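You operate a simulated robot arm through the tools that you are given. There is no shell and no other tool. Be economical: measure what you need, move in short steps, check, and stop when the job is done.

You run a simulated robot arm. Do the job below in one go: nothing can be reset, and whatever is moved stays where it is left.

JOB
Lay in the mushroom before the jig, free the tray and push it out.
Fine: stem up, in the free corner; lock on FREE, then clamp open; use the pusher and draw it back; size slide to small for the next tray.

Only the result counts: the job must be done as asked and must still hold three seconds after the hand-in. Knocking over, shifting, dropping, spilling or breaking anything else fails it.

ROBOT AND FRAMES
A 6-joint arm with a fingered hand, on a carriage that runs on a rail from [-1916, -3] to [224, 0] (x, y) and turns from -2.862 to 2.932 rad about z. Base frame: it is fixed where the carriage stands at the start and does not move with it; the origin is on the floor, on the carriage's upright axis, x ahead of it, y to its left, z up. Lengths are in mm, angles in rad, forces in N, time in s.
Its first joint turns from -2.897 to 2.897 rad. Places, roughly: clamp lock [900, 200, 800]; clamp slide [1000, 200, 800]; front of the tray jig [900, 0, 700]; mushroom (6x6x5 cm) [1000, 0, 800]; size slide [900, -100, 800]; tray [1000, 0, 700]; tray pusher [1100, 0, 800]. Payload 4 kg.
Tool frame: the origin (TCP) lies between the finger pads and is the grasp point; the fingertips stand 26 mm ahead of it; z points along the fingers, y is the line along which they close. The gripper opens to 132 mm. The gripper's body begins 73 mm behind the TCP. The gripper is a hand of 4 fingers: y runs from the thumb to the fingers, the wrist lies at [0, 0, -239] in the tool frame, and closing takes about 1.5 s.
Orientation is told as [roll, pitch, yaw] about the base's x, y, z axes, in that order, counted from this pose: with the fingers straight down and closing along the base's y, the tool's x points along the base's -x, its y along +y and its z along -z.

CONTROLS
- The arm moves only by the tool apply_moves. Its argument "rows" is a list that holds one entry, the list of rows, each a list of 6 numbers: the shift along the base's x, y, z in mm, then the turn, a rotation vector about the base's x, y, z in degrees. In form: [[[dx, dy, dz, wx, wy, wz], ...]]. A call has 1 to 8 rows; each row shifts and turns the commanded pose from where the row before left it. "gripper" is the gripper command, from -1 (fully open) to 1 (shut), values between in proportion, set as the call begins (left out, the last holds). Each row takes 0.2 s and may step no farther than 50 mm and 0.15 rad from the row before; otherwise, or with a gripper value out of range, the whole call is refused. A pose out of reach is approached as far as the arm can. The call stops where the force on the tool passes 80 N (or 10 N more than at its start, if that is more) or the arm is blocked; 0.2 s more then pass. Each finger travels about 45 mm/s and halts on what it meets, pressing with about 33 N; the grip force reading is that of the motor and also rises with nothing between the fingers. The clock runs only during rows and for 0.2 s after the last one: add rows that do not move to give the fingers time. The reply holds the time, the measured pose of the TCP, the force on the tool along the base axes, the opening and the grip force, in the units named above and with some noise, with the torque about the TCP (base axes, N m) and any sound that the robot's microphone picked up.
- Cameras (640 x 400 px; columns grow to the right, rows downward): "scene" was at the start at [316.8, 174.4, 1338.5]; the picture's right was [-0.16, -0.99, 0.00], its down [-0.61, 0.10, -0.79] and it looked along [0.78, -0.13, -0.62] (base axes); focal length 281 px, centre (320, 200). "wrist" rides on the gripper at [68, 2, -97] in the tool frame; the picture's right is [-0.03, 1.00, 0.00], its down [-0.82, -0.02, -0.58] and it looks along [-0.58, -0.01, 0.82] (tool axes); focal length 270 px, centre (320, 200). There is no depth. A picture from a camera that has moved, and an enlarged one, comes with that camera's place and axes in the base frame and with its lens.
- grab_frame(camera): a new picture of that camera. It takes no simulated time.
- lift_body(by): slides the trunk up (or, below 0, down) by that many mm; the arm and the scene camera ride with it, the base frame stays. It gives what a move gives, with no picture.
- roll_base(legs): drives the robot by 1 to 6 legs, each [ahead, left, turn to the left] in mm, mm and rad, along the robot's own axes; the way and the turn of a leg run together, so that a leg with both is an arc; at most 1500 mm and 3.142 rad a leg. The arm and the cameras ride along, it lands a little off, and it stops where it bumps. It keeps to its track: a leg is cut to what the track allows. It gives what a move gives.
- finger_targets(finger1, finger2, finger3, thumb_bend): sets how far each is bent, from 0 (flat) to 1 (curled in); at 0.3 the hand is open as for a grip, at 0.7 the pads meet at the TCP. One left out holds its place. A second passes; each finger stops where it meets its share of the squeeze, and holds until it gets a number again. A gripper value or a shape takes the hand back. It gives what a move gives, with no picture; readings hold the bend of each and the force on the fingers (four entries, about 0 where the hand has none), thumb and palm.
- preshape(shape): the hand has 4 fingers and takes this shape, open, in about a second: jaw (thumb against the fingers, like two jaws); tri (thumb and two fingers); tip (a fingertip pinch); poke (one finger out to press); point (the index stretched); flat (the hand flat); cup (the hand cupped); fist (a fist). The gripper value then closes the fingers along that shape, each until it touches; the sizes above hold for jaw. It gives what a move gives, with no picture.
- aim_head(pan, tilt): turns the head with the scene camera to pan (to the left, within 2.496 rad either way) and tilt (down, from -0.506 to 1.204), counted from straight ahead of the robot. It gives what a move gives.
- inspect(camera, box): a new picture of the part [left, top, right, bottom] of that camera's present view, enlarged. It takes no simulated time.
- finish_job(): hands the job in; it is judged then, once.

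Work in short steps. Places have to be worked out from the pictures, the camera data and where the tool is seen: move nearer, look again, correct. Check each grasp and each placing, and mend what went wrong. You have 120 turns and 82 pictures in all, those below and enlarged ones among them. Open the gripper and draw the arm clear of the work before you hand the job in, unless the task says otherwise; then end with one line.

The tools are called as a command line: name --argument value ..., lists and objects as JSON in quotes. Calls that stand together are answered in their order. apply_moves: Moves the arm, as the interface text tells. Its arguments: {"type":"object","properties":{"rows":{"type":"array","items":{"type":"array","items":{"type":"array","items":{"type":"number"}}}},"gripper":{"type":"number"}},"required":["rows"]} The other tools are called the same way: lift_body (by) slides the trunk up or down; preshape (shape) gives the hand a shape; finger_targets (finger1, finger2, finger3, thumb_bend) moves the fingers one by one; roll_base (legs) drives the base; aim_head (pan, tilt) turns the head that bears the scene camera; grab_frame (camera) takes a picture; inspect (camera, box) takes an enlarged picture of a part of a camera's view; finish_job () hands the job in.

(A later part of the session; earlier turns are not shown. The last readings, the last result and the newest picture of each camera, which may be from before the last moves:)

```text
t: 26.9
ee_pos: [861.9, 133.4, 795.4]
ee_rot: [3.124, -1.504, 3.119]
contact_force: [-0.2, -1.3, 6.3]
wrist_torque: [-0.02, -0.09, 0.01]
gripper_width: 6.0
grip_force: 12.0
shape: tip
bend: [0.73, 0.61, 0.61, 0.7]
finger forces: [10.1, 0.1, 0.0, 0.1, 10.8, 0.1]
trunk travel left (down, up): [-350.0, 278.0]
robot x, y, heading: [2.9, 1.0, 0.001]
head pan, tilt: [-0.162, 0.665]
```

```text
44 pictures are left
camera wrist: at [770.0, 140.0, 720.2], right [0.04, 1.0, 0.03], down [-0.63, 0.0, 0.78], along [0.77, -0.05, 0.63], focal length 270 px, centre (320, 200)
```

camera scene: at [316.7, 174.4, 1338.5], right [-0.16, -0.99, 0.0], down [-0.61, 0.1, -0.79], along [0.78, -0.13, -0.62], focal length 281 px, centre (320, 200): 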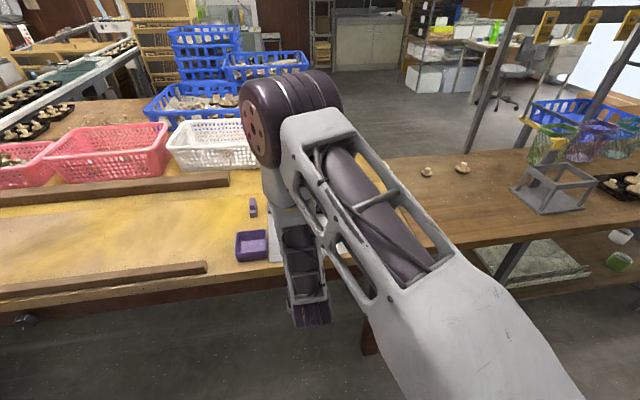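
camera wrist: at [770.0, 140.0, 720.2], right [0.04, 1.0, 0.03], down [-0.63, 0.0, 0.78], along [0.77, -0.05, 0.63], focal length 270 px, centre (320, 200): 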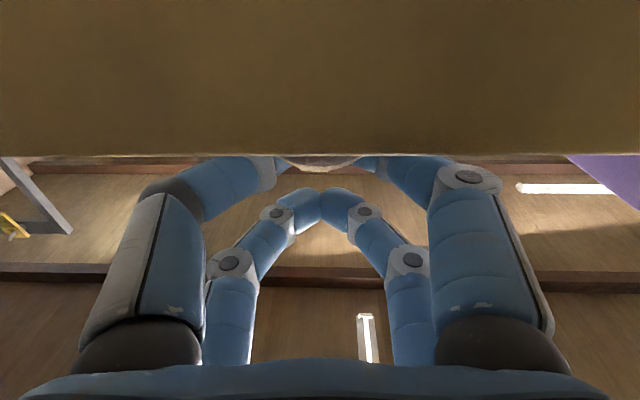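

It's touching (6 N). I'll open the pair around the stem so the cap settles dome down.

apply_moves --rows '[[[0, 0, 0, 0, 0, 0], [0, 0, 0, 0, 0, 0], [0, 0, 0, 0, 0, 0], [0, 0, 0, 0, 0, 0]]]' --gripper 0.3

grab_frame --camera "wrist"

```text
t: 27.9
ee_pos: [862.8, 133.5, 794.6]
ee_rot: [3.129, -1.507, 3.115]
contact_force: [-0.6, 0.1, -0.7]
wrist_torque: [0.0, -0.01, -0.03]
gripper_width: 46.1
grip_force: 0.1
shape: tip
bend: [0.74, 0.73, 0.73, 0.7]
finger forces: [0.1, 0.1, 0.0, 0.1, 0.0, 0.0]
trunk travel left (down, up): [-350.0, 278.0]
robot x, y, heading: [-1.1, -0.6, 0.001]
head pan, tilt: [-0.162, 0.665]
```

```text
43 pictures are left
camera wrist: at [769.9, 140.0, 719.8], right [0.04, 1.0, 0.03], down [-0.63, 0.0, 0.78], along [0.78, -0.05, 0.63], focal length 270 px, centre (320, 200)
```

wrist: 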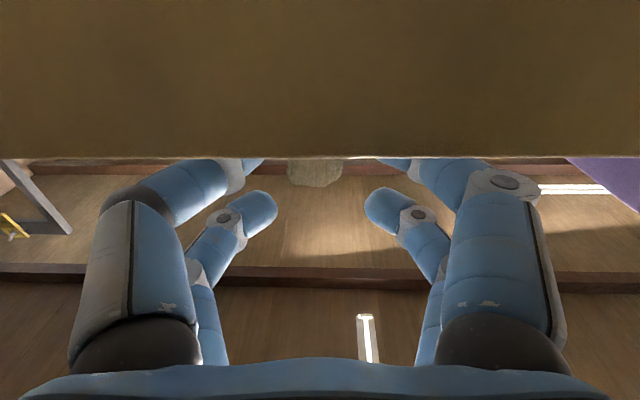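

The stem now stands up between the fingers. I'll go straight up, then rotate the hand back to vertical.

apply_moves --rows '[[[0, 0, 15, 0, 0, 0], [0, 0, 25, 0, 0, 0], [0, 0, 40, 0, 0, 0], [-10, 0, 40, 0, 8, 0], [-10, 0, 20, 0, 8, 0], [0, 0, 0, 0, 8, 0], [0, 0, 0, 0, 8, 0], [0, 0, 0, 0, 8, 0]]]'

apply_moves --rows '[[[0, 0, 0, 0, 8, 0], [0, 0, 0, 0, 8, 0], [0, 0, 0, 0, 8, 0], [0, 0, 0, 0, 8, 0], [0, 0, 0, 0, 8, 0], [0, 0, 0, 0, 8, 0], [0, 0, 0, 0, 0, 0]]]'

grab_frame --camera "wrist"

```text
t: 29.7
ee_pos: [843.4, 134.5, 934.1]
ee_rot: [-0.04, -0.938, 0.002]
contact_force: [-0.7, -0.1, -0.4]
wrist_torque: [-0.01, -0.02, 0.0]
gripper_width: 45.9
grip_force: 0.0
shape: tip
bend: [0.74, 0.73, 0.73, 0.7]
finger forces: [0.0, 0.1, 0.0, 0.0, 0.1, 0.0]
trunk travel left (down, up): [-350.0, 278.0]
robot x, y, heading: [5.8, -0.7, 0.0]
head pan, tilt: [-0.162, 0.665]
```

```text
t: 31.3
ee_pos: [844.3, 127.1, 935.3]
ee_rot: [-0.054, -0.162, 0.002]
contact_force: [-0.3, -0.1, -0.5]
wrist_torque: [0.02, -0.01, 0.01]
gripper_width: 46.0
grip_force: 0.2
shape: tip
bend: [0.74, 0.73, 0.73, 0.7]
finger forces: [0.1, 0.0, 0.0, 0.0, 0.1, 0.1]
out of reach, approached as far as the arm can: row 3, 4
trunk travel left (down, up): [-350.0, 278.0]
robot x, y, heading: [-0.0, -1.0, 0.003]
head pan, tilt: [-0.162, 0.665]
```

```text
42 pictures are left
camera wrist: at [759.5, 134.4, 1018.5], right [0.03, 1.0, -0.05], down [0.71, 0.01, 0.7], along [0.7, -0.06, -0.71], focal length 270 px, centre (320, 200)
```

wrist: 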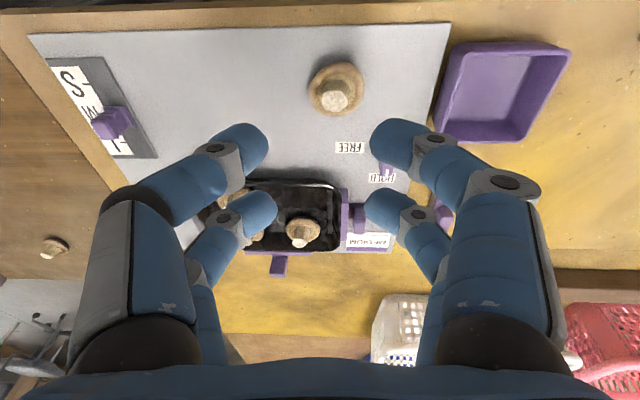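

The mushroom is stem up again. Next I'll pinch the stem using only finger 1 and the thumb with the other pair curled away, testing that shape in the air as I square up the hand.

apply_moves --rows '[[[0, 0, 0, 3, 5, 0], [0, 0, 0, 0, 4.3, 0], [0, 0, 0, 0, 0, 0]]]'

finger_targets --finger1 0.55 --finger2 1.0 --finger3 1.0 --thumb_bend 0.55

grab_frame --camera "wrist"

inspect --camera "scene" --box '[240, 100, 400, 260]'

```text
t: 32.1
ee_pos: [842.9, 127.0, 935.1]
ee_rot: [-0.003, 0.002, -0.005]
contact_force: [-0.6, -0.4, -0.1]
wrist_torque: [-0.01, 0.01, 0.0]
gripper_width: 45.8
grip_force: 0.1
shape: tip
bend: [0.74, 0.73, 0.73, 0.7]
finger forces: [0.0, 0.0, 0.0, 0.0, 0.1, 0.0]
trunk travel left (down, up): [-350.0, 278.0]
robot x, y, heading: [-1.2, -0.6, -0.001]
head pan, tilt: [-0.162, 0.665]
```

```text
t: 33.1
ee_pos: [844.3, 126.5, 935.4]
ee_rot: [-0.003, 0.001, -0.004]
contact_force: [0.4, -0.6, 0.3]
wrist_torque: [0.0, 0.0, 0.04]
gripper_width: 48.5
grip_force: 0.1
shape: fingers
bend: [0.55, 0.89, 0.89, 0.55]
finger forces: [0.0, 0.0, 0.0, 0.1, 0.0, 0.1]
trunk travel left (down, up): [-350.0, 278.0]
robot x, y, heading: [-2.1, 2.4, -0.004]
head pan, tilt: [-0.162, 0.665]
```

```text
41 pictures are left
camera wrist: at [774.5, 130.1, 1031.1], right [0.03, 1.0, 0.0], down [0.82, -0.02, 0.58], along [0.58, -0.02, -0.82], focal length 270 px, centre (320, 200)
```

wrist: 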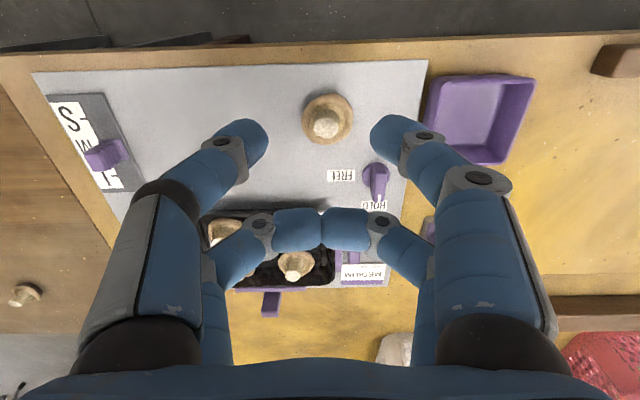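

```text
2.50 times, centred on (320, 180) of scene
camera zoom: at [316.8, 174.4, 1338.5], right [-0.16, -0.99, 0.0], down [-0.61, 0.1, -0.79], along [0.78, -0.13, -0.62], focal length 702 px, centre (320, 250)
```

zoom: 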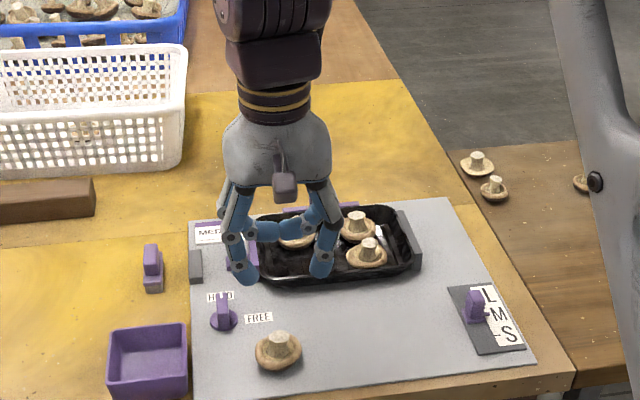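

The curled pair sits well above the pinch pair, so this works. The stem is at about (860,133). I'll move over it and down to z 835 to verify.

apply_moves --rows '[[[33, 6.5, 0, 0, 0, 0], [0, 0, -40, 0, 0, 0], [0, 0, -40, 0, 0, 0], [0, 0, -20, 0, 0, 0], [0, 0, 0, 0, 0, 0]]]'

grab_frame --camera "wrist"

```text
t: 34.3
ee_pos: [876.9, 132.1, 836.4]
ee_rot: [-0.003, -0.001, -0.004]
contact_force: [-0.3, 0.1, -0.7]
wrist_torque: [0.02, -0.02, 0.02]
gripper_width: 48.3
grip_force: 0.2
shape: fingers
bend: [0.55, 0.97, 0.97, 0.55]
finger forces: [0.0, 0.0, 0.0, 0.0, 0.0, 0.1]
trunk travel left (down, up): [-350.0, 278.0]
robot x, y, heading: [-1.5, 0.7, 0.0]
head pan, tilt: [-0.162, 0.665]
```

```text
39 pictures are left
camera wrist: at [807.5, 135.9, 932.4], right [0.03, 1.0, 0.0], down [0.82, -0.02, 0.58], along [0.58, -0.02, -0.82], focal length 270 px, centre (320, 200)
```

wrist: 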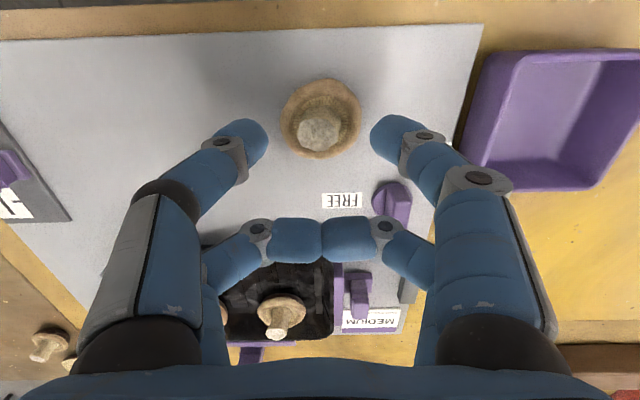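

Alignment is good. I'll descend to z≈802 and pinch with finger 1 and the thumb.

apply_moves --rows '[[[1, 0, -15, 0, 0, 0], [0, 0, -15, 0, 0, 0], [0, 0, -4, 0, 0, 0], [0, 0, 0, 0, 0, 0]]]'

finger_targets --finger1 0.72 --thumb_bend 0.72

grab_frame --camera "wrist"

```text
t: 35.3
ee_pos: [878.2, 132.2, 801.4]
ee_rot: [-0.003, 0.002, -0.007]
contact_force: [-1.0, -0.8, -0.5]
wrist_torque: [0.03, 0.01, -0.01]
gripper_width: 48.5
grip_force: 0.1
shape: fingers
bend: [0.55, 0.97, 0.97, 0.55]
finger forces: [0.1, 0.1, 0.0, 0.1, 0.0, 0.0]
trunk travel left (down, up): [-350.0, 278.0]
robot x, y, heading: [-0.9, 4.0, -0.004]
head pan, tilt: [-0.162, 0.665]
```

```text
t: 36.3
ee_pos: [877.0, 132.4, 802.0]
ee_rot: [-0.002, 0.0, -0.004]
contact_force: [0.4, 0.2, 0.1]
wrist_torque: [0.01, -0.02, 0.01]
gripper_width: 0.0
grip_force: 0.1
shape: fingers
bend: [0.71, 0.97, 0.97, 0.71]
finger forces: [0.0, 0.1, 0.0, 0.0, 0.0, 0.1]
trunk travel left (down, up): [-350.0, 278.0]
robot x, y, heading: [0.7, 0.4, 0.001]
head pan, tilt: [-0.162, 0.665]
```

```text
38 pictures are left
camera wrist: at [807.6, 135.7, 897.6], right [0.03, 1.0, 0.0], down [0.82, -0.02, 0.58], along [0.58, -0.02, -0.82], focal length 270 px, centre (320, 200)
```

wrist: 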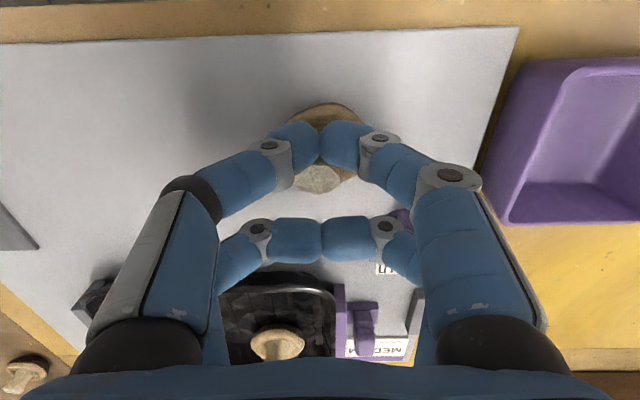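

The pads closed in front of the stem, which got nudged +x. I'll reopen and look.

finger_targets --finger1 0.55 --thumb_bend 0.55

inspect --camera "wrist" --box '[220, 90, 420, 215]'

```text
t: 37.3
ee_pos: [877.8, 132.0, 801.6]
ee_rot: [-0.003, 0.0, -0.003]
contact_force: [0.3, 0.2, -0.7]
wrist_torque: [0.01, -0.03, -0.02]
gripper_width: 48.3
grip_force: 0.0
shape: fingers
bend: [0.55, 0.97, 0.97, 0.55]
finger forces: [0.1, 0.0, 0.0, 0.0, 0.1, 0.0]
trunk travel left (down, up): [-350.0, 278.0]
robot x, y, heading: [2.2, -0.2, 0.001]
head pan, tilt: [-0.162, 0.665]
```

```text
3.20 times, centred on (320, 152) of wrist
camera zoom: at [807.6, 135.7, 897.6], right [0.03, 1.0, 0.0], down [0.82, -0.02, 0.58], along [0.58, -0.02, -0.82], focal length 865 px, centre (320, 352)
```

zoom: 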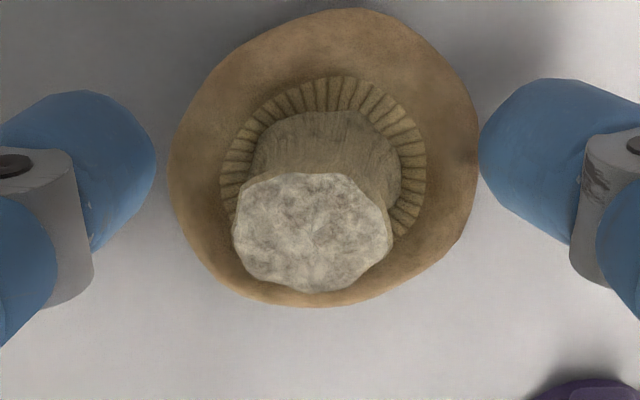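

The stem is about 10 mm further +x than the pads. I'll shift and pinch again.

apply_moves --rows '[[[10, 0, -2, 0, 0, 0], [0, 0, 0, 0, 0, 0]]]'

finger_targets --finger1 0.75 --thumb_bend 0.75

grab_frame --camera "wrist"

```text
t: 37.9
ee_pos: [887.4, 132.9, 800.7]
ee_rot: [-0.003, 0.001, -0.006]
contact_force: [-0.6, 0.1, 0.1]
wrist_torque: [0.01, -0.02, 0.03]
gripper_width: 48.8
grip_force: 0.1
shape: fingers
bend: [0.55, 0.97, 0.97, 0.55]
finger forces: [0.1, 0.0, 0.1, 0.0, 0.0, 0.0]
trunk travel left (down, up): [-350.0, 278.0]
robot x, y, heading: [3.7, -4.3, -0.005]
head pan, tilt: [-0.162, 0.665]
```

```text
t: 38.9
ee_pos: [888.0, 133.0, 799.9]
ee_rot: [-0.004, -0.002, -0.006]
contact_force: [-0.5, 0.8, -0.2]
wrist_torque: [0.01, 0.03, -0.02]
gripper_width: 17.0
grip_force: 5.4
shape: fingers
bend: [0.61, 0.99, 0.99, 0.72]
finger forces: [5.4, 0.0, 0.1, 0.0, 5.4, 0.0]
trunk travel left (down, up): [-350.0, 278.0]
robot x, y, heading: [0.4, -3.2, 0.0]
head pan, tilt: [-0.162, 0.665]
```

```text
36 pictures are left
camera wrist: at [818.3, 135.8, 895.7], right [0.03, 1.0, 0.0], down [0.82, -0.02, 0.58], along [0.58, -0.02, -0.82], focal length 270 px, centre (320, 200)
```

wrist: 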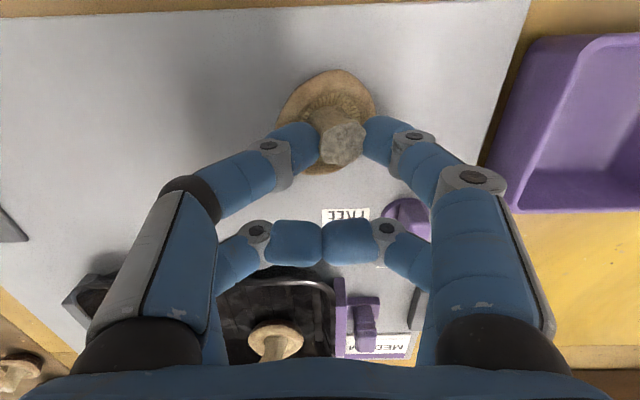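

It's pinched at 5.4 N on each side. I'll lift and check.

apply_moves --rows '[[[0, 0, 15, 0, 0, 0], [0, 0, 25, 0, 0, 0], [0, 0, 30, 0, 0, 0], [0, 0, 0, 0, 0, 0]]]'

grab_frame --camera "wrist"

inspect --camera "scene" --box '[250, 165, 346, 225]'

```text
t: 39.9
ee_pos: [889.1, 134.4, 868.6]
ee_rot: [-0.004, 0.002, -0.006]
contact_force: [0.7, 0.0, -0.7]
wrist_torque: [0.0, 0.03, 0.0]
gripper_width: 16.6
grip_force: 5.6
shape: fingers
bend: [0.61, 0.99, 0.99, 0.72]
finger forces: [5.4, 0.1, 0.0, 0.0, 5.4, 0.1]
trunk travel left (down, up): [-350.0, 278.0]
robot x, y, heading: [-0.1, 0.6, -0.002]
head pan, tilt: [-0.162, 0.665]
```

```text
35 pictures are left
camera wrist: at [820.2, 137.1, 964.7], right [0.03, 1.0, 0.0], down [0.82, -0.02, 0.58], along [0.58, -0.02, -0.82], focal length 270 px, centre (320, 200)
```

wrist: 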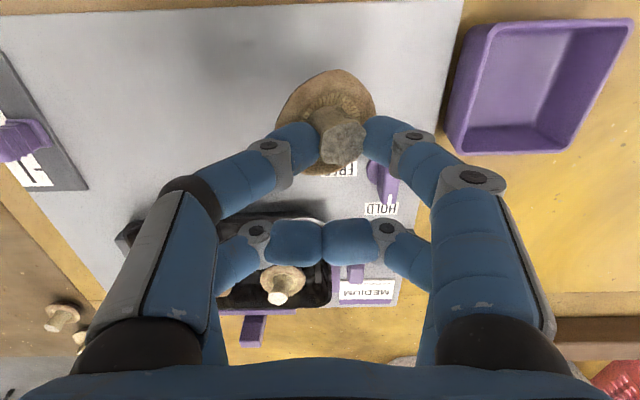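

```text
6.67 times, centred on (298, 195) of scene
camera zoom: at [316.8, 174.4, 1338.5], right [-0.16, -0.99, 0.0], down [-0.61, 0.1, -0.79], along [0.78, -0.13, -0.62], focal length 1871 px, centre (467, 233)
```

zoom: 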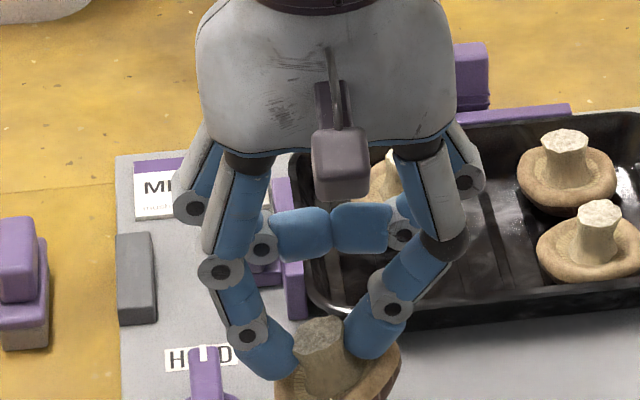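

It's held securely. The tray slot is out of reach from here, so I'll raise the hand a bit, shift y, and drive the base 150 mm ahead, which brings the hand over the slot.

apply_moves --rows '[[[0, -24, 25, 0, 0, 0], [0, -24, 25, 0, 0, 0], [0, 0, 10, 0, 0, 0]]]'

roll_base --legs '[[150, 0, 0]]'

grab_frame --camera "wrist"

grab_frame --camera "scene"

```text
t: 40.7
ee_pos: [887.3, 85.3, 930.4]
ee_rot: [-0.002, 0.0, -0.005]
contact_force: [-0.1, -0.3, -0.7]
wrist_torque: [-0.01, 0.0, -0.03]
gripper_width: 16.9
grip_force: 5.5
shape: fingers
bend: [0.61, 0.99, 0.99, 0.72]
finger forces: [5.3, 0.0, 0.1, 0.1, 5.5, 0.1]
trunk travel left (down, up): [-350.0, 278.0]
robot x, y, heading: [1.0, -2.3, -0.003]
head pan, tilt: [-0.162, 0.665]
```

```text
t: 42.1
ee_pos: [1037.5, 87.1, 929.1]
ee_rot: [-0.005, 0.001, -0.004]
contact_force: [-0.5, -0.2, -0.6]
wrist_torque: [0.01, 0.01, 0.01]
gripper_width: 17.0
grip_force: 5.4
shape: fingers
bend: [0.61, 0.99, 0.99, 0.72]
finger forces: [5.4, 0.0, 0.0, 0.1, 5.3, 0.0]
trunk travel left (down, up): [-350.0, 278.0]
robot x, y, heading: [144.4, 2.3, 0.001]
head pan, tilt: [-0.162, 0.665]
```

```text
33 pictures are left
camera wrist: at [967.2, 89.2, 1025.8], right [0.03, 1.0, 0.0], down [0.82, -0.02, 0.58], along [0.58, -0.02, -0.82], focal length 270 px, centre (320, 200)
```

wrist: 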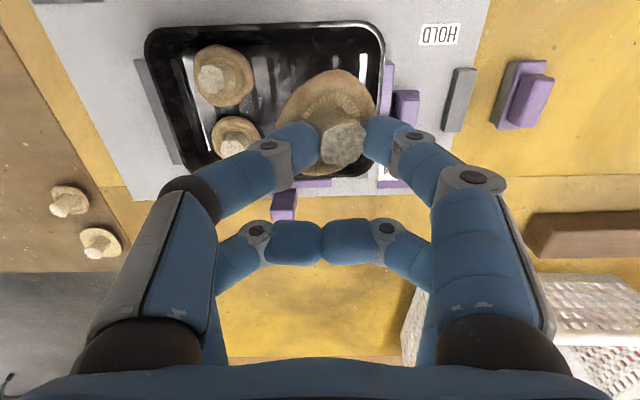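

```text
32 pictures are left
camera scene: at [464.6, 175.0, 1338.5], right [-0.16, -0.99, 0.0], down [-0.61, 0.1, -0.79], along [0.78, -0.13, -0.62], focal length 281 px, centre (320, 200)
```

scene: 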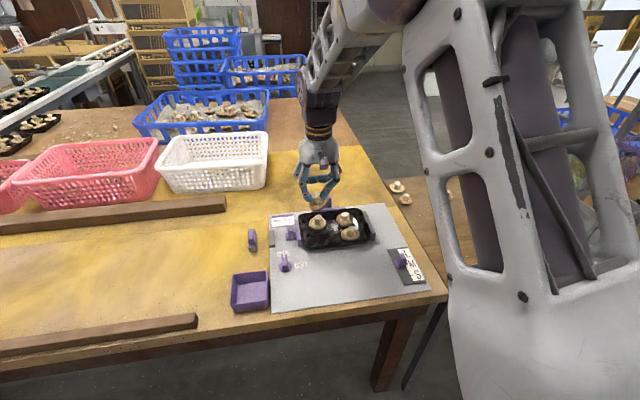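

Tray geometry from this view: A is at (1017,0), B at (1073,2), C at (1075,86), and the free slot is at about (1018,90). I'll shift +5 in x and descend towards the tray.

apply_moves --rows '[[[5, 0, -30, 0, 0, 0], [0, 0, -35, 0, 0, 0], [0, 0, -30, 0, 0, 0], [0, 0, 0, 0, 0, 0]]]'

grab_frame --camera "wrist"

inspect --camera "scene" --box '[260, 180, 388, 260]'

```text
t: 43.1
ee_pos: [1042.0, 87.0, 836.8]
ee_rot: [-0.002, -0.001, -0.003]
contact_force: [-0.4, -0.1, -0.6]
wrist_torque: [0.02, -0.01, -0.01]
gripper_width: 17.1
grip_force: 5.1
shape: fingers
bend: [0.61, 0.99, 0.99, 0.72]
finger forces: [5.4, 0.0, 0.0, 0.0, 5.5, 0.0]
trunk travel left (down, up): [-350.0, 278.0]
robot x, y, heading: [150.6, 0.2, 0.007]
head pan, tilt: [-0.162, 0.665]
```

```text
31 pictures are left
camera wrist: at [971.2, 89.1, 931.6], right [0.03, 1.0, 0.0], down [0.82, -0.02, 0.58], along [0.58, -0.02, -0.82], focal length 270 px, centre (320, 200)
```

wrist: 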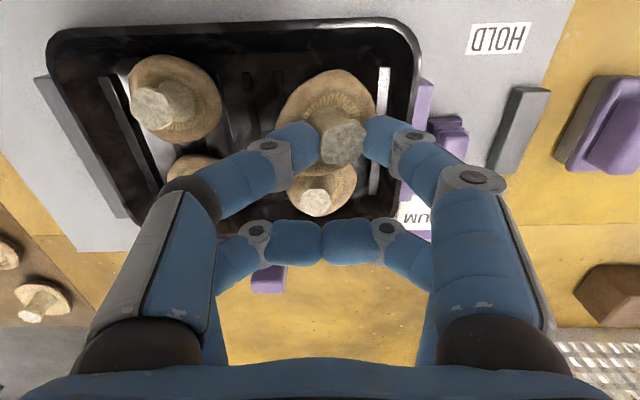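

```text
5.00 times, centred on (324, 220) of scene
camera zoom: at [464.6, 175.0, 1338.5], right [-0.16, -0.99, 0.0], down [-0.61, 0.1, -0.79], along [0.78, -0.13, -0.62], focal length 1403 px, centre (300, 100)
```

zoom: 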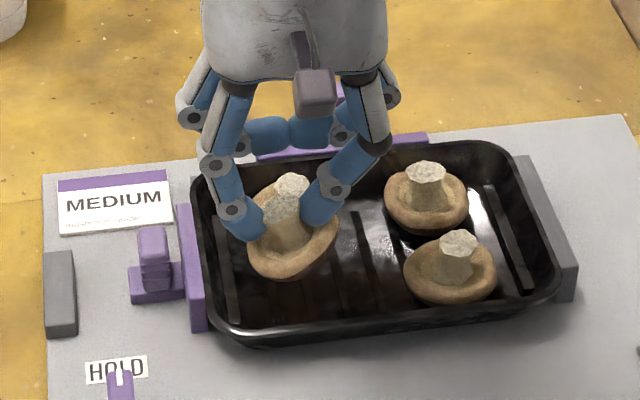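

The held cap lines up with mushroom A's row, and the gap to C looks small but workable. I'll lower in small steps and watch the forces.

apply_moves --rows '[[[-1, 0, -15, 0, 0, 0], [0, 0, -8, 0, 0, 0], [0, 0, -4, 0, 0, 0], [0, 0, 0, 0, 0, 0]]]'

grab_frame --camera "wrist"

inspect --camera "scene" --box '[260, 180, 388, 260]'

```text
t: 44.1
ee_pos: [1039.3, 86.0, 807.8]
ee_rot: [-0.004, -0.001, -0.005]
contact_force: [0.6, -1.2, -1.1]
wrist_torque: [-0.02, 0.0, 0.01]
gripper_width: 16.9
grip_force: 5.2
shape: fingers
bend: [0.61, 0.99, 0.99, 0.72]
finger forces: [5.5, 0.1, 0.0, 0.0, 5.4, 0.0]
trunk travel left (down, up): [-350.0, 278.0]
robot x, y, heading: [148.3, -0.1, -0.0]
head pan, tilt: [-0.162, 0.665]
```

```text
29 pictures are left
camera wrist: at [970.9, 88.4, 903.9], right [0.03, 1.0, 0.0], down [0.82, -0.02, 0.58], along [0.58, -0.02, -0.82], focal length 270 px, centre (320, 200)
```

wrist: 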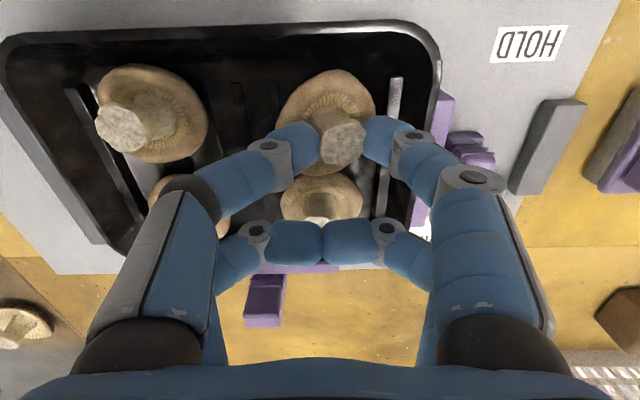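

```text
5.00 times, centred on (324, 220) of scene
camera zoom: at [464.6, 175.0, 1338.5], right [-0.16, -0.99, 0.0], down [-0.61, 0.1, -0.79], along [0.78, -0.13, -0.62], focal length 1403 px, centre (300, 100)
```

zoom: 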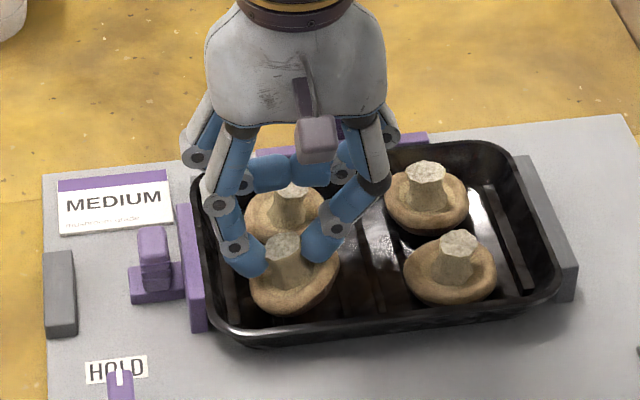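

No contact yet and the placing looks right. I'll lower a little further.

apply_moves --rows '[[[0, 0, -2.5, 0, 0, 0], [0, 0, -2.5, 0, 0, 0], [0, 0, 0, 0, 0, 0]]]'

```text
t: 44.9
ee_pos: [1040.5, 85.6, 803.1]
ee_rot: [-0.003, 0.001, -0.003]
contact_force: [0.1, -0.6, 0.6]
wrist_torque: [0.01, 0.03, -0.02]
gripper_width: 16.7
grip_force: 5.0
shape: fingers
bend: [0.61, 0.99, 0.99, 0.72]
finger forces: [5.4, 0.0, 0.0, 0.0, 5.4, 0.0]
trunk travel left (down, up): [-350.0, 278.0]
robot x, y, heading: [146.0, -2.5, 0.003]
head pan, tilt: [-0.162, 0.665]
```

It's within a few mm of the tray floor. I'll ease down slightly more and release.

apply_moves --rows '[[[0, 0, -1.5, 0, 0, 0], [0, 0, 0, 0, 0, 0]]]'

finger_targets --finger1 0.55 --thumb_bend 0.58

inspect --camera "scene" --box '[260, 180, 388, 260]'

```text
t: 45.5
ee_pos: [1039.7, 85.4, 801.9]
ee_rot: [-0.004, -0.001, -0.004]
contact_force: [0.5, 0.3, 3.8]
wrist_torque: [0.03, 0.06, 0.01]
gripper_width: 16.7
grip_force: 6.1
shape: fingers
bend: [0.61, 0.99, 0.99, 0.73]
finger forces: [5.6, 0.1, 0.1, 0.1, 6.6, 0.0]
trunk travel left (down, up): [-350.0, 278.0]
robot x, y, heading: [145.8, -0.4, -0.0]
head pan, tilt: [-0.162, 0.665]
```

```text
t: 46.5
ee_pos: [1040.6, 85.9, 802.0]
ee_rot: [-0.002, 0.0, -0.003]
contact_force: [0.2, -0.9, 0.0]
wrist_torque: [0.01, -0.03, -0.01]
gripper_width: 45.3
grip_force: 0.0
shape: fingers
bend: [0.55, 0.98, 0.98, 0.57]
finger forces: [0.0, 0.1, 0.0, 0.0, 0.0, 0.0]
trunk travel left (down, up): [-350.0, 278.0]
robot x, y, heading: [150.3, -1.2, 0.004]
head pan, tilt: [-0.162, 0.665]
```

```text
5.00 times, centred on (324, 220) of scene
camera zoom: at [464.6, 175.0, 1338.5], right [-0.16, -0.99, 0.0], down [-0.61, 0.1, -0.79], along [0.78, -0.13, -0.62], focal length 1403 px, centre (300, 100)
```

zoom: 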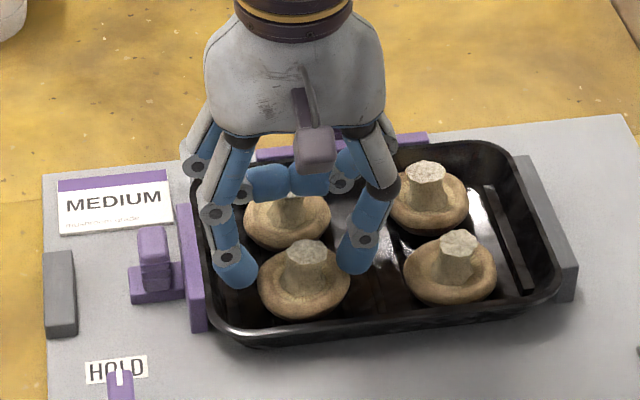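

The mushroom stands stem up in the free corner. I'll retract, reset to the jaw shape and move over towards the lock for a close look.

apply_moves --rows '[[[0, 0, 20, 0, 0, 0], [0, 0, 40, 0, 0, 0], [0, 0, 45, 0, 0, 0], [-30, 30, 0, 0, 0, 0], [-30, 35, 0, 0, 0, 0], [-30, 30, 0, 0, 0, 0], [-15, 8, 0, 0, 0, 0]]]'

preshape --shape "jaw"

grab_frame --camera "wrist"

inspect --camera "scene" --box '[220, 180, 412, 300]'

```text
t: 48.1
ee_pos: [936.3, 189.4, 905.4]
ee_rot: [-0.002, 0.0, -0.004]
contact_force: [0.3, 0.5, -1.0]
wrist_torque: [0.01, 0.01, 0.01]
gripper_width: 45.2
grip_force: 0.0
shape: fingers
bend: [0.55, 0.98, 0.98, 0.57]
finger forces: [0.0, 0.0, 0.0, 0.0, 0.1, 0.0]
trunk travel left (down, up): [-350.0, 278.0]
robot x, y, heading: [148.9, -0.3, 0.002]
head pan, tilt: [-0.162, 0.665]
```

```text
t: 49.0
ee_pos: [936.9, 189.8, 906.2]
ee_rot: [-0.001, 0.0, -0.002]
contact_force: [-0.4, -0.4, -0.1]
wrist_torque: [-0.03, 0.01, -0.01]
gripper_width: 132.0
grip_force: 0.0
shape: jaw
bend: [0.3, 0.3, 0.3, 0.3]
finger forces: [0.1, 0.0, 0.0, 0.0, 0.0, 0.0]
trunk travel left (down, up): [-350.0, 278.0]
robot x, y, heading: [148.0, 0.9, 0.003]
head pan, tilt: [-0.162, 0.665]
```

```text
26 pictures are left
camera wrist: at [866.5, 193.1, 1001.5], right [0.03, 1.0, 0.0], down [0.82, -0.02, 0.58], along [0.58, -0.02, -0.82], focal length 270 px, centre (320, 200)
```

wrist: 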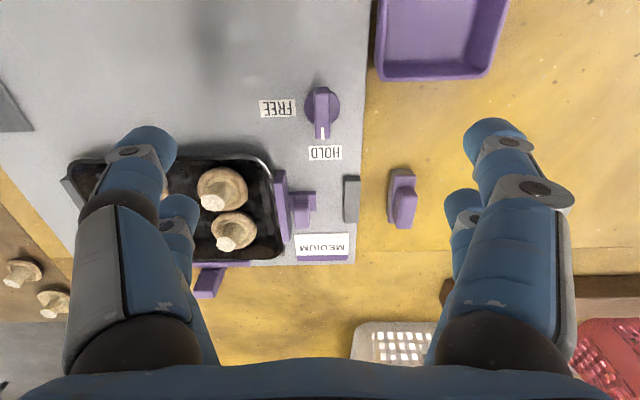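

```text
3.33 times, centred on (316, 240) of scene
camera zoom: at [464.6, 175.0, 1338.5], right [-0.16, -0.99, 0.0], down [-0.61, 0.1, -0.79], along [0.78, -0.13, -0.62], focal length 935 px, centre (333, 67)
```

zoom: 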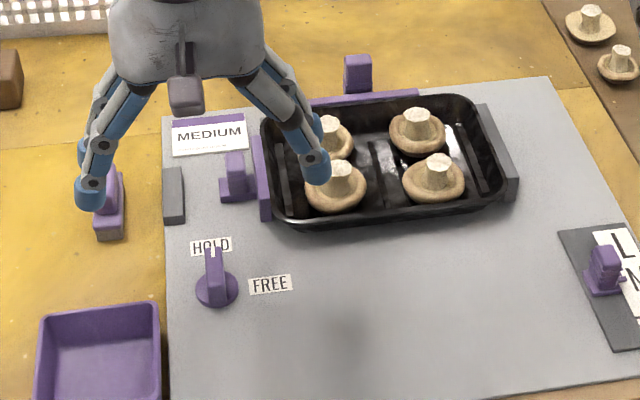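

The lock bar is centred at about (939,192), along x, with FREE towards -y. I'll grip the bar with all four fingers and twist -90° about z, starting by moving over it.

apply_moves --rows '[[[2, 2, -30, 0, 0, 0], [0, 0, -30, 0, 0, 0], [0, 0, -25, 0, 0, 0], [0, 0, 0, 0, 0, 0], [0, 0, 0, 0, 0, 0], [0, 0, 0, 0, 0, 0]]]' --gripper 0.0

grab_frame --camera "wrist"

```text
t: 50.4
ee_pos: [938.4, 190.2, 821.7]
ee_rot: [-0.004, -0.001, -0.004]
contact_force: [0.6, -0.2, -0.3]
wrist_torque: [-0.04, -0.01, 0.0]
gripper_width: 66.5
grip_force: 0.1
shape: jaw
bend: [0.73, 0.73, 0.73, 0.7]
finger forces: [0.0, 0.0, 0.1, 0.0, 0.0, 0.1]
trunk travel left (down, up): [-350.0, 278.0]
robot x, y, heading: [145.7, 0.0, -0.001]
head pan, tilt: [-0.162, 0.665]
```

```text
24 pictures are left
camera wrist: at [868.6, 193.8, 917.1], right [0.03, 1.0, 0.0], down [0.82, -0.02, 0.58], along [0.58, -0.02, -0.82], focal length 270 px, centre (320, 200)
```

wrist: 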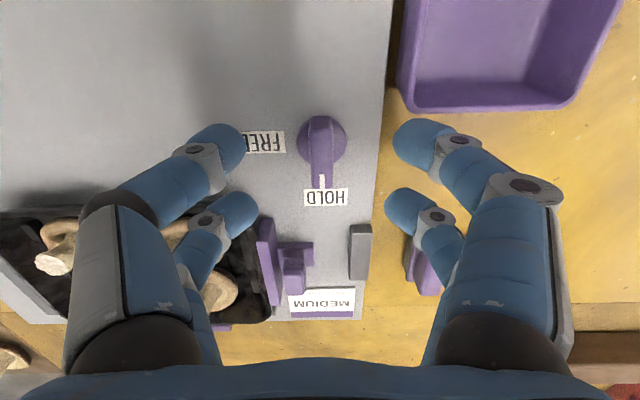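

Centred well. I'll descend to z≈784 and close on the bar.

apply_moves --rows '[[[1, 2, -15, 0, 0, 0], [0, 0, -15, 0, 0, 0], [0, 0, -7, 0, 0, 0], [0, 0, 0, 0, 0, 0]]]'

apply_moves --rows '[[[0, 0, 0, 0, 0, 0], [0, 0, 0, 0, 0, 0], [0, 0, 0, 0, 0, 0], [0, 0, 0, 0, 0, 0], [0, 0, 0, 0, 0, 0], [0, 0, 0, 0, 0, 0]]]' --gripper 1.0

grab_frame --camera "wrist"

```text
t: 51.4
ee_pos: [938.9, 192.9, 783.7]
ee_rot: [-0.002, 0.0, -0.003]
contact_force: [1.0, -0.3, 0.5]
wrist_torque: [-0.02, -0.03, -0.02]
gripper_width: 66.5
grip_force: 0.0
shape: jaw
bend: [0.73, 0.73, 0.73, 0.7]
finger forces: [0.2, 0.0, 0.0, 0.0, 0.0, 0.0]
trunk travel left (down, up): [-350.0, 278.0]
robot x, y, heading: [153.2, -0.6, 0.001]
head pan, tilt: [-0.162, 0.665]
```

```text
t: 52.8
ee_pos: [939.1, 193.9, 782.6]
ee_rot: [-0.004, 0.001, -0.003]
contact_force: [-7.7, 7.2, -8.0]
wrist_torque: [0.16, 0.07, -0.09]
gripper_width: 4.2
grip_force: 33.2
shape: jaw
bend: [0.71, 0.71, 0.72, 0.73]
finger forces: [0.0, 30.6, 31.5, 0.1, 0.0, 0.0]
trunk travel left (down, up): [-350.0, 278.0]
robot x, y, heading: [148.8, 1.3, 0.005]
head pan, tilt: [-0.162, 0.665]
```

```text
23 pictures are left
camera wrist: at [868.7, 196.2, 879.3], right [0.03, 1.0, 0.0], down [0.82, -0.02, 0.58], along [0.58, -0.02, -0.82], focal length 270 px, centre (320, 200)
```

wrist: 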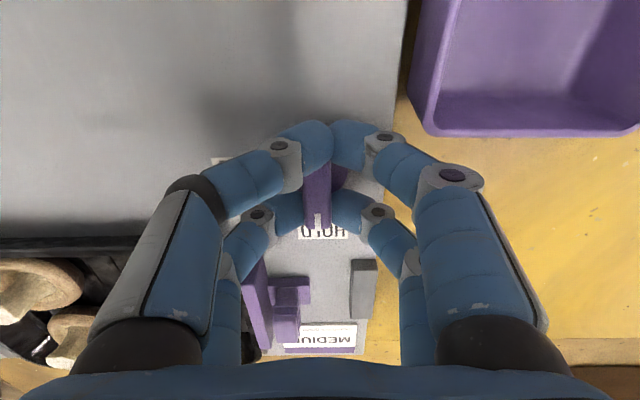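

The rear pair holds the bar firmly. I'll twist clockwise towards FREE.

apply_moves --rows '[[[0, 0, 0, 0, 0, -8], [0, 0, 0, 0, 0, -8], [0, 0, 0, 0, 0, -8], [0, 0, 0, 0, 0, -8], [0, 0, 0, 0, 0, -8], [0, 0, 0, 0, 0, -8]]]'

```text
t: 54.2
ee_pos: [940.5, 195.5, 783.7]
ee_rot: [0.001, -0.001, -0.843]
contact_force: [2.4, 28.3, -16.7]
wrist_torque: [0.52, -0.14, 0.1]
gripper_width: 2.9
grip_force: 33.1
shape: jaw
bend: [0.7, 0.7, 0.71, 0.74]
finger forces: [0.0, 36.8, 28.6, 0.0, 0.1, 0.0]
trunk travel left (down, up): [-350.0, 278.0]
robot x, y, heading: [148.3, -0.3, 0.0]
head pan, tilt: [-0.162, 0.665]
```

It's turning, with some side load, so I'll let the hand yield slightly in +y and continue.

apply_moves --rows '[[[0, 2, 0, 0, 0, -8], [0, 2, 0, 0, 0, -8], [0, 0, 0, 0, 0, -8], [0, 0, 0, 0, 0, -8], [0, 0, 0, 0, 0, -8], [0, 0, 0, 0, 0, -2]]]'

inspect --camera "scene" --box '[220, 180, 412, 300]'

```text
t: 55.6
ee_pos: [941.9, 196.2, 783.4]
ee_rot: [-0.001, 0.001, -1.578]
contact_force: [32.4, 2.4, -11.2]
wrist_torque: [0.03, -0.7, 0.21]
gripper_width: 2.1
grip_force: 32.9
shape: jaw
bend: [0.7, 0.7, 0.71, 0.76]
finger forces: [0.0, 39.7, 26.2, 0.1, 0.0, 0.1]
trunk travel left (down, up): [-350.0, 278.0]
robot x, y, heading: [150.4, 0.7, -0.002]
head pan, tilt: [-0.162, 0.665]
```

```text
3.33 times, centred on (316, 240) of scene
camera zoom: at [466.1, 174.9, 1338.2], right [-0.16, -0.99, 0.0], down [-0.61, 0.1, -0.79], along [0.78, -0.13, -0.62], focal length 935 px, centre (333, 67)
```

zoom: 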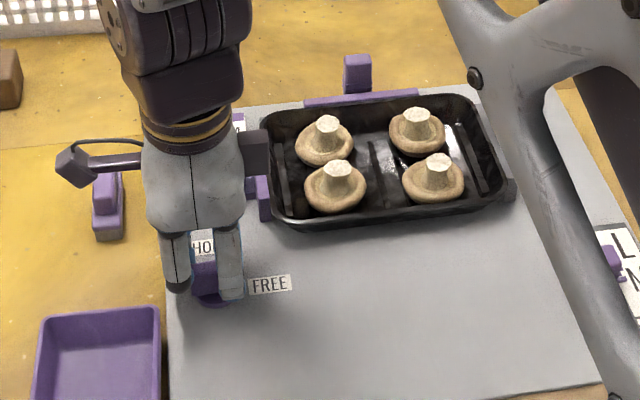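

The hand has turned 90°. I'll open slightly, rise and look at the lock.

apply_moves --rows '[[[0, 0, 0, 0, 0, 0], [0, 0, 0, 0, 0, 0], [0, 0, 0, 0, 0, 0], [0, 0, 25, 0, 0, 0], [0, 0, 35, 0, 0, 0], [0, 0, 30, 0, 0, 0]]]' --gripper 0.5

grab_frame --camera "wrist"

```text
t: 57.0
ee_pos: [938.3, 198.7, 874.7]
ee_rot: [-0.004, 0.001, -1.573]
contact_force: [1.1, 0.2, -0.2]
wrist_torque: [0.0, 0.02, 0.0]
gripper_width: 32.6
grip_force: 0.1
shape: jaw
bend: [0.73, 0.73, 0.73, 0.7]
finger forces: [0.0, 0.0, 0.0, 0.1, 0.0, 0.0]
trunk travel left (down, up): [-350.0, 278.0]
robot x, y, heading: [149.8, -2.3, 0.001]
head pan, tilt: [-0.162, 0.665]
```

```text
21 pictures are left
camera wrist: at [939.8, 267.8, 970.1], right [1.0, -0.03, 0.0], down [-0.02, -0.82, 0.58], along [-0.02, -0.58, -0.82], focal length 270 px, centre (320, 200)
```

wrist: 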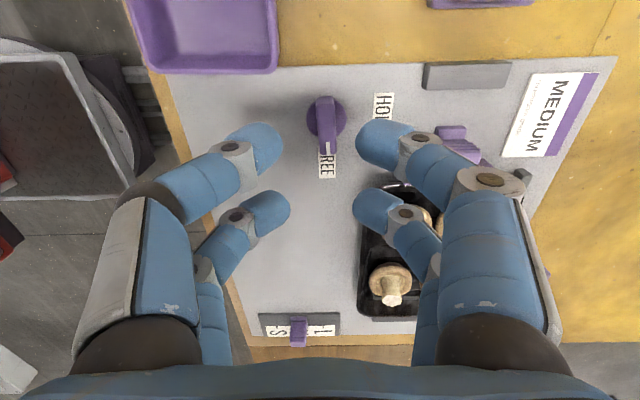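

The lock now points at FREE. Next is the clamp knob at about (1044,174). I'll move over it at the current yaw and look.

apply_moves --rows '[[[40, -10, 0, 0, 0, 0], [40, -10, 0, 0, 0, 0], [25, -5, 0, 0, 0, 0], [0, 0, 0, 0, 0, 0]]]'

grab_frame --camera "wrist"

```text
t: 58.0
ee_pos: [1042.7, 172.4, 873.4]
ee_rot: [-0.004, 0.0, -1.574]
contact_force: [0.1, -0.5, 0.1]
wrist_torque: [0.01, 0.0, 0.02]
gripper_width: 32.8
grip_force: 0.1
shape: jaw
bend: [0.73, 0.73, 0.73, 0.7]
finger forces: [0.0, 0.1, 0.1, 0.1, 0.1, 0.1]
trunk travel left (down, up): [-350.0, 278.0]
robot x, y, heading: [148.7, 0.7, 0.002]
head pan, tilt: [-0.162, 0.665]
```

```text
20 pictures are left
camera wrist: at [1044.7, 241.6, 969.9], right [1.0, -0.03, 0.0], down [-0.02, -0.82, 0.58], along [-0.02, -0.58, -0.82], focal length 270 px, centre (320, 200)
```

wrist: 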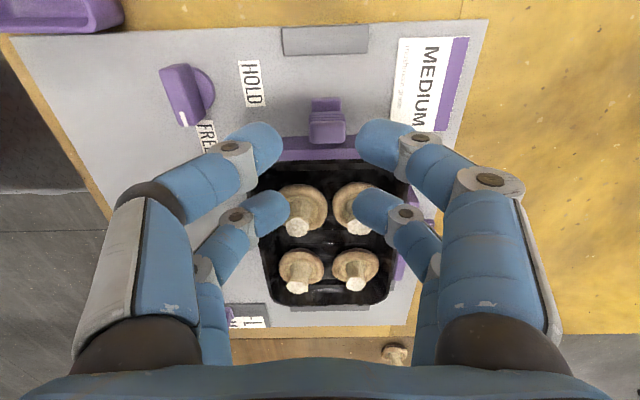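

The clamp knob is aligned in x. I'll grip it with finger 1 and the thumb (+y side), other pair curled, so I shift to y≈148 and go down partway.

finger_targets --finger1 0.52 --finger2 1.0 --finger3 1.0 --thumb_bend 0.52

apply_moves --rows '[[[3, -24, 0, 0, 0, 0], [0, 0, -30, 0, 0, 0], [0, 0, -25, 0, 0, 0], [0, 0, 0, 0, 0, 0]]]'

grab_frame --camera "wrist"

inspect --camera "scene" --box '[230, 180, 358, 260]'

```text
t: 59.0
ee_pos: [1043.9, 172.0, 873.7]
ee_rot: [-0.004, 0.0, -1.574]
contact_force: [-0.6, -0.6, 0.1]
wrist_torque: [0.0, 0.01, -0.01]
gripper_width: 58.5
grip_force: 0.1
shape: fingers
bend: [0.52, 0.85, 0.85, 0.52]
finger forces: [0.1, 0.1, 0.1, 0.0, 0.0, 0.0]
trunk travel left (down, up): [-350.0, 278.0]
robot x, y, heading: [150.3, 2.9, 0.003]
head pan, tilt: [-0.162, 0.665]
```

```text
t: 60.0
ee_pos: [1048.0, 148.3, 819.4]
ee_rot: [-0.003, 0.001, -1.575]
contact_force: [0.0, -0.1, 0.5]
wrist_torque: [-0.03, 0.03, -0.01]
gripper_width: 58.6
grip_force: 0.0
shape: fingers
bend: [0.52, 0.97, 0.97, 0.52]
finger forces: [0.1, 0.1, 0.0, 0.1, 0.0, 0.1]
trunk travel left (down, up): [-350.0, 278.0]
robot x, y, heading: [146.9, -1.5, 0.004]
head pan, tilt: [-0.162, 0.665]
```

```text
19 pictures are left
camera wrist: at [1049.4, 217.3, 915.0], right [1.0, -0.03, 0.0], down [-0.02, -0.82, 0.58], along [-0.02, -0.58, -0.82], focal length 270 px, centre (320, 200)
```

wrist: 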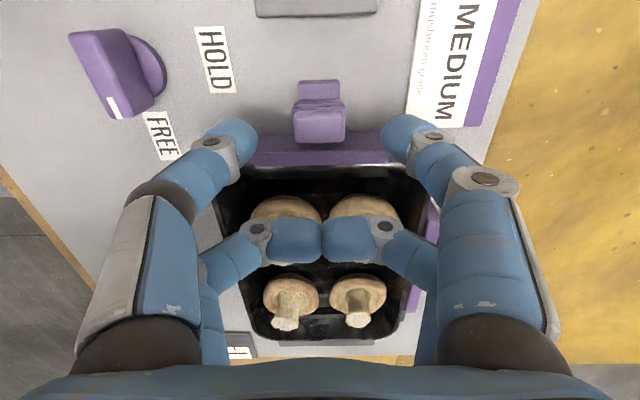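

```text
5.00 times, centred on (294, 220) of scene
camera zoom: at [464.6, 175.0, 1338.5], right [-0.16, -0.99, 0.0], down [-0.61, 0.1, -0.79], along [0.78, -0.13, -0.62], focal length 1403 px, centre (450, 100)
```

zoom: 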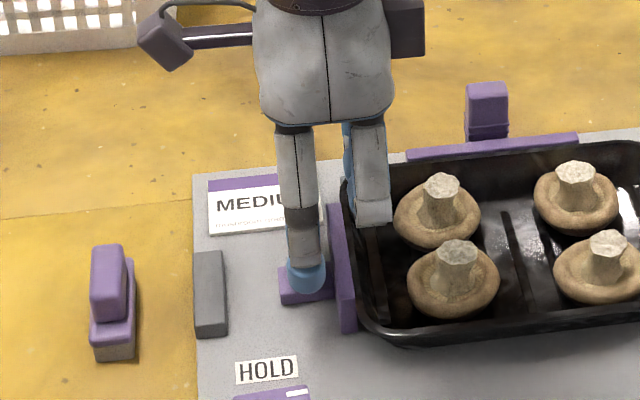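

The pads straddle the knob well. I'll descend to z≈793 and pinch it.

apply_moves --rows '[[[0, 1, -15, 0, 0, 0], [0, 0, -11, 0, 0, 0], [0, 0, 0, 0, 0, 0]]]'

finger_targets --finger1 0.75 --thumb_bend 0.75

grab_frame --camera "wrist"

```text
t: 60.8
ee_pos: [1048.2, 150.0, 791.5]
ee_rot: [-0.004, 0.001, -1.574]
contact_force: [-0.7, 0.9, -0.2]
wrist_torque: [0.01, 0.01, -0.03]
gripper_width: 58.8
grip_force: 0.1
shape: fingers
bend: [0.52, 0.97, 0.97, 0.52]
finger forces: [0.1, 0.0, 0.0, 0.0, 0.0, 0.0]
trunk travel left (down, up): [-350.0, 278.0]
robot x, y, heading: [149.7, -2.2, 0.005]
head pan, tilt: [-0.162, 0.665]
```

```text
t: 61.8
ee_pos: [1046.5, 149.0, 791.9]
ee_rot: [-0.004, 0.0, -1.575]
contact_force: [-4.7, -0.4, -5.2]
wrist_torque: [-0.08, 0.09, 0.11]
gripper_width: 21.8
grip_force: 10.7
shape: fingers
bend: [0.64, 0.97, 0.97, 0.67]
finger forces: [8.2, 0.0, 0.0, 0.0, 13.6, 0.0]
trunk travel left (down, up): [-350.0, 278.0]
robot x, y, heading: [148.5, 3.2, 0.007]
head pan, tilt: [-0.162, 0.665]
```

```text
17 pictures are left
camera wrist: at [1048.2, 218.8, 887.6], right [1.0, -0.03, 0.0], down [-0.02, -0.82, 0.58], along [-0.02, -0.58, -0.82], focal length 270 px, centre (320, 200)
```

wrist: 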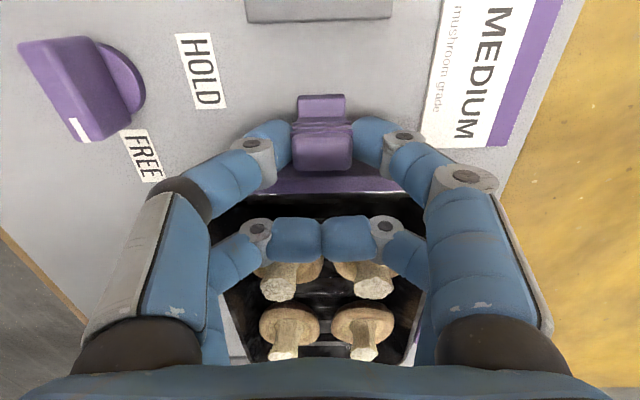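

The knob is gripped. I'll draw it in +y towards the grey stop in small steps.

apply_moves --rows '[[[0, 5, 0, 0, 0, 0], [0, 5, 0, 0, 0, 0], [0, 5, 0, 0, 0, 0], [0, 5, 0, 0, 0, 0], [0, 0, 0, 0, 0, 0]]]'

grab_frame --camera "wrist"

```text
t: 63.0
ee_pos: [1046.8, 168.9, 791.6]
ee_rot: [-0.004, -0.001, -1.574]
contact_force: [-3.2, -1.7, -10.7]
wrist_torque: [-0.17, 0.05, 0.07]
gripper_width: 21.6
grip_force: 10.0
shape: fingers
bend: [0.64, 0.97, 0.97, 0.67]
finger forces: [8.2, 0.1, 0.0, 0.0, 12.4, 0.0]
trunk travel left (down, up): [-350.0, 278.0]
robot x, y, heading: [142.1, 2.0, -0.001]
head pan, tilt: [-0.162, 0.665]
```

```text
16 pictures are left
camera wrist: at [1048.1, 238.0, 888.2], right [1.0, -0.03, 0.0], down [-0.02, -0.82, 0.58], along [-0.02, -0.58, -0.82], focal length 270 px, centre (320, 200)
```

wrist: 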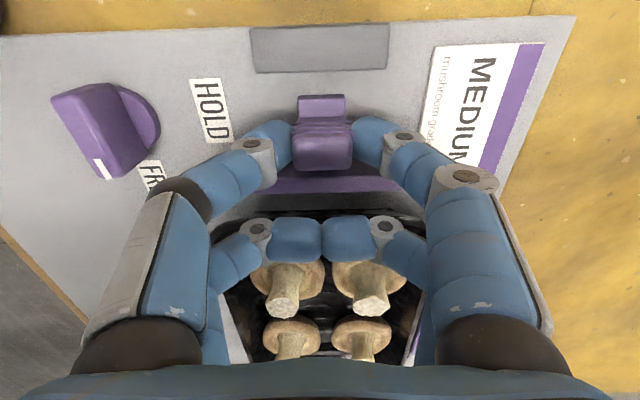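

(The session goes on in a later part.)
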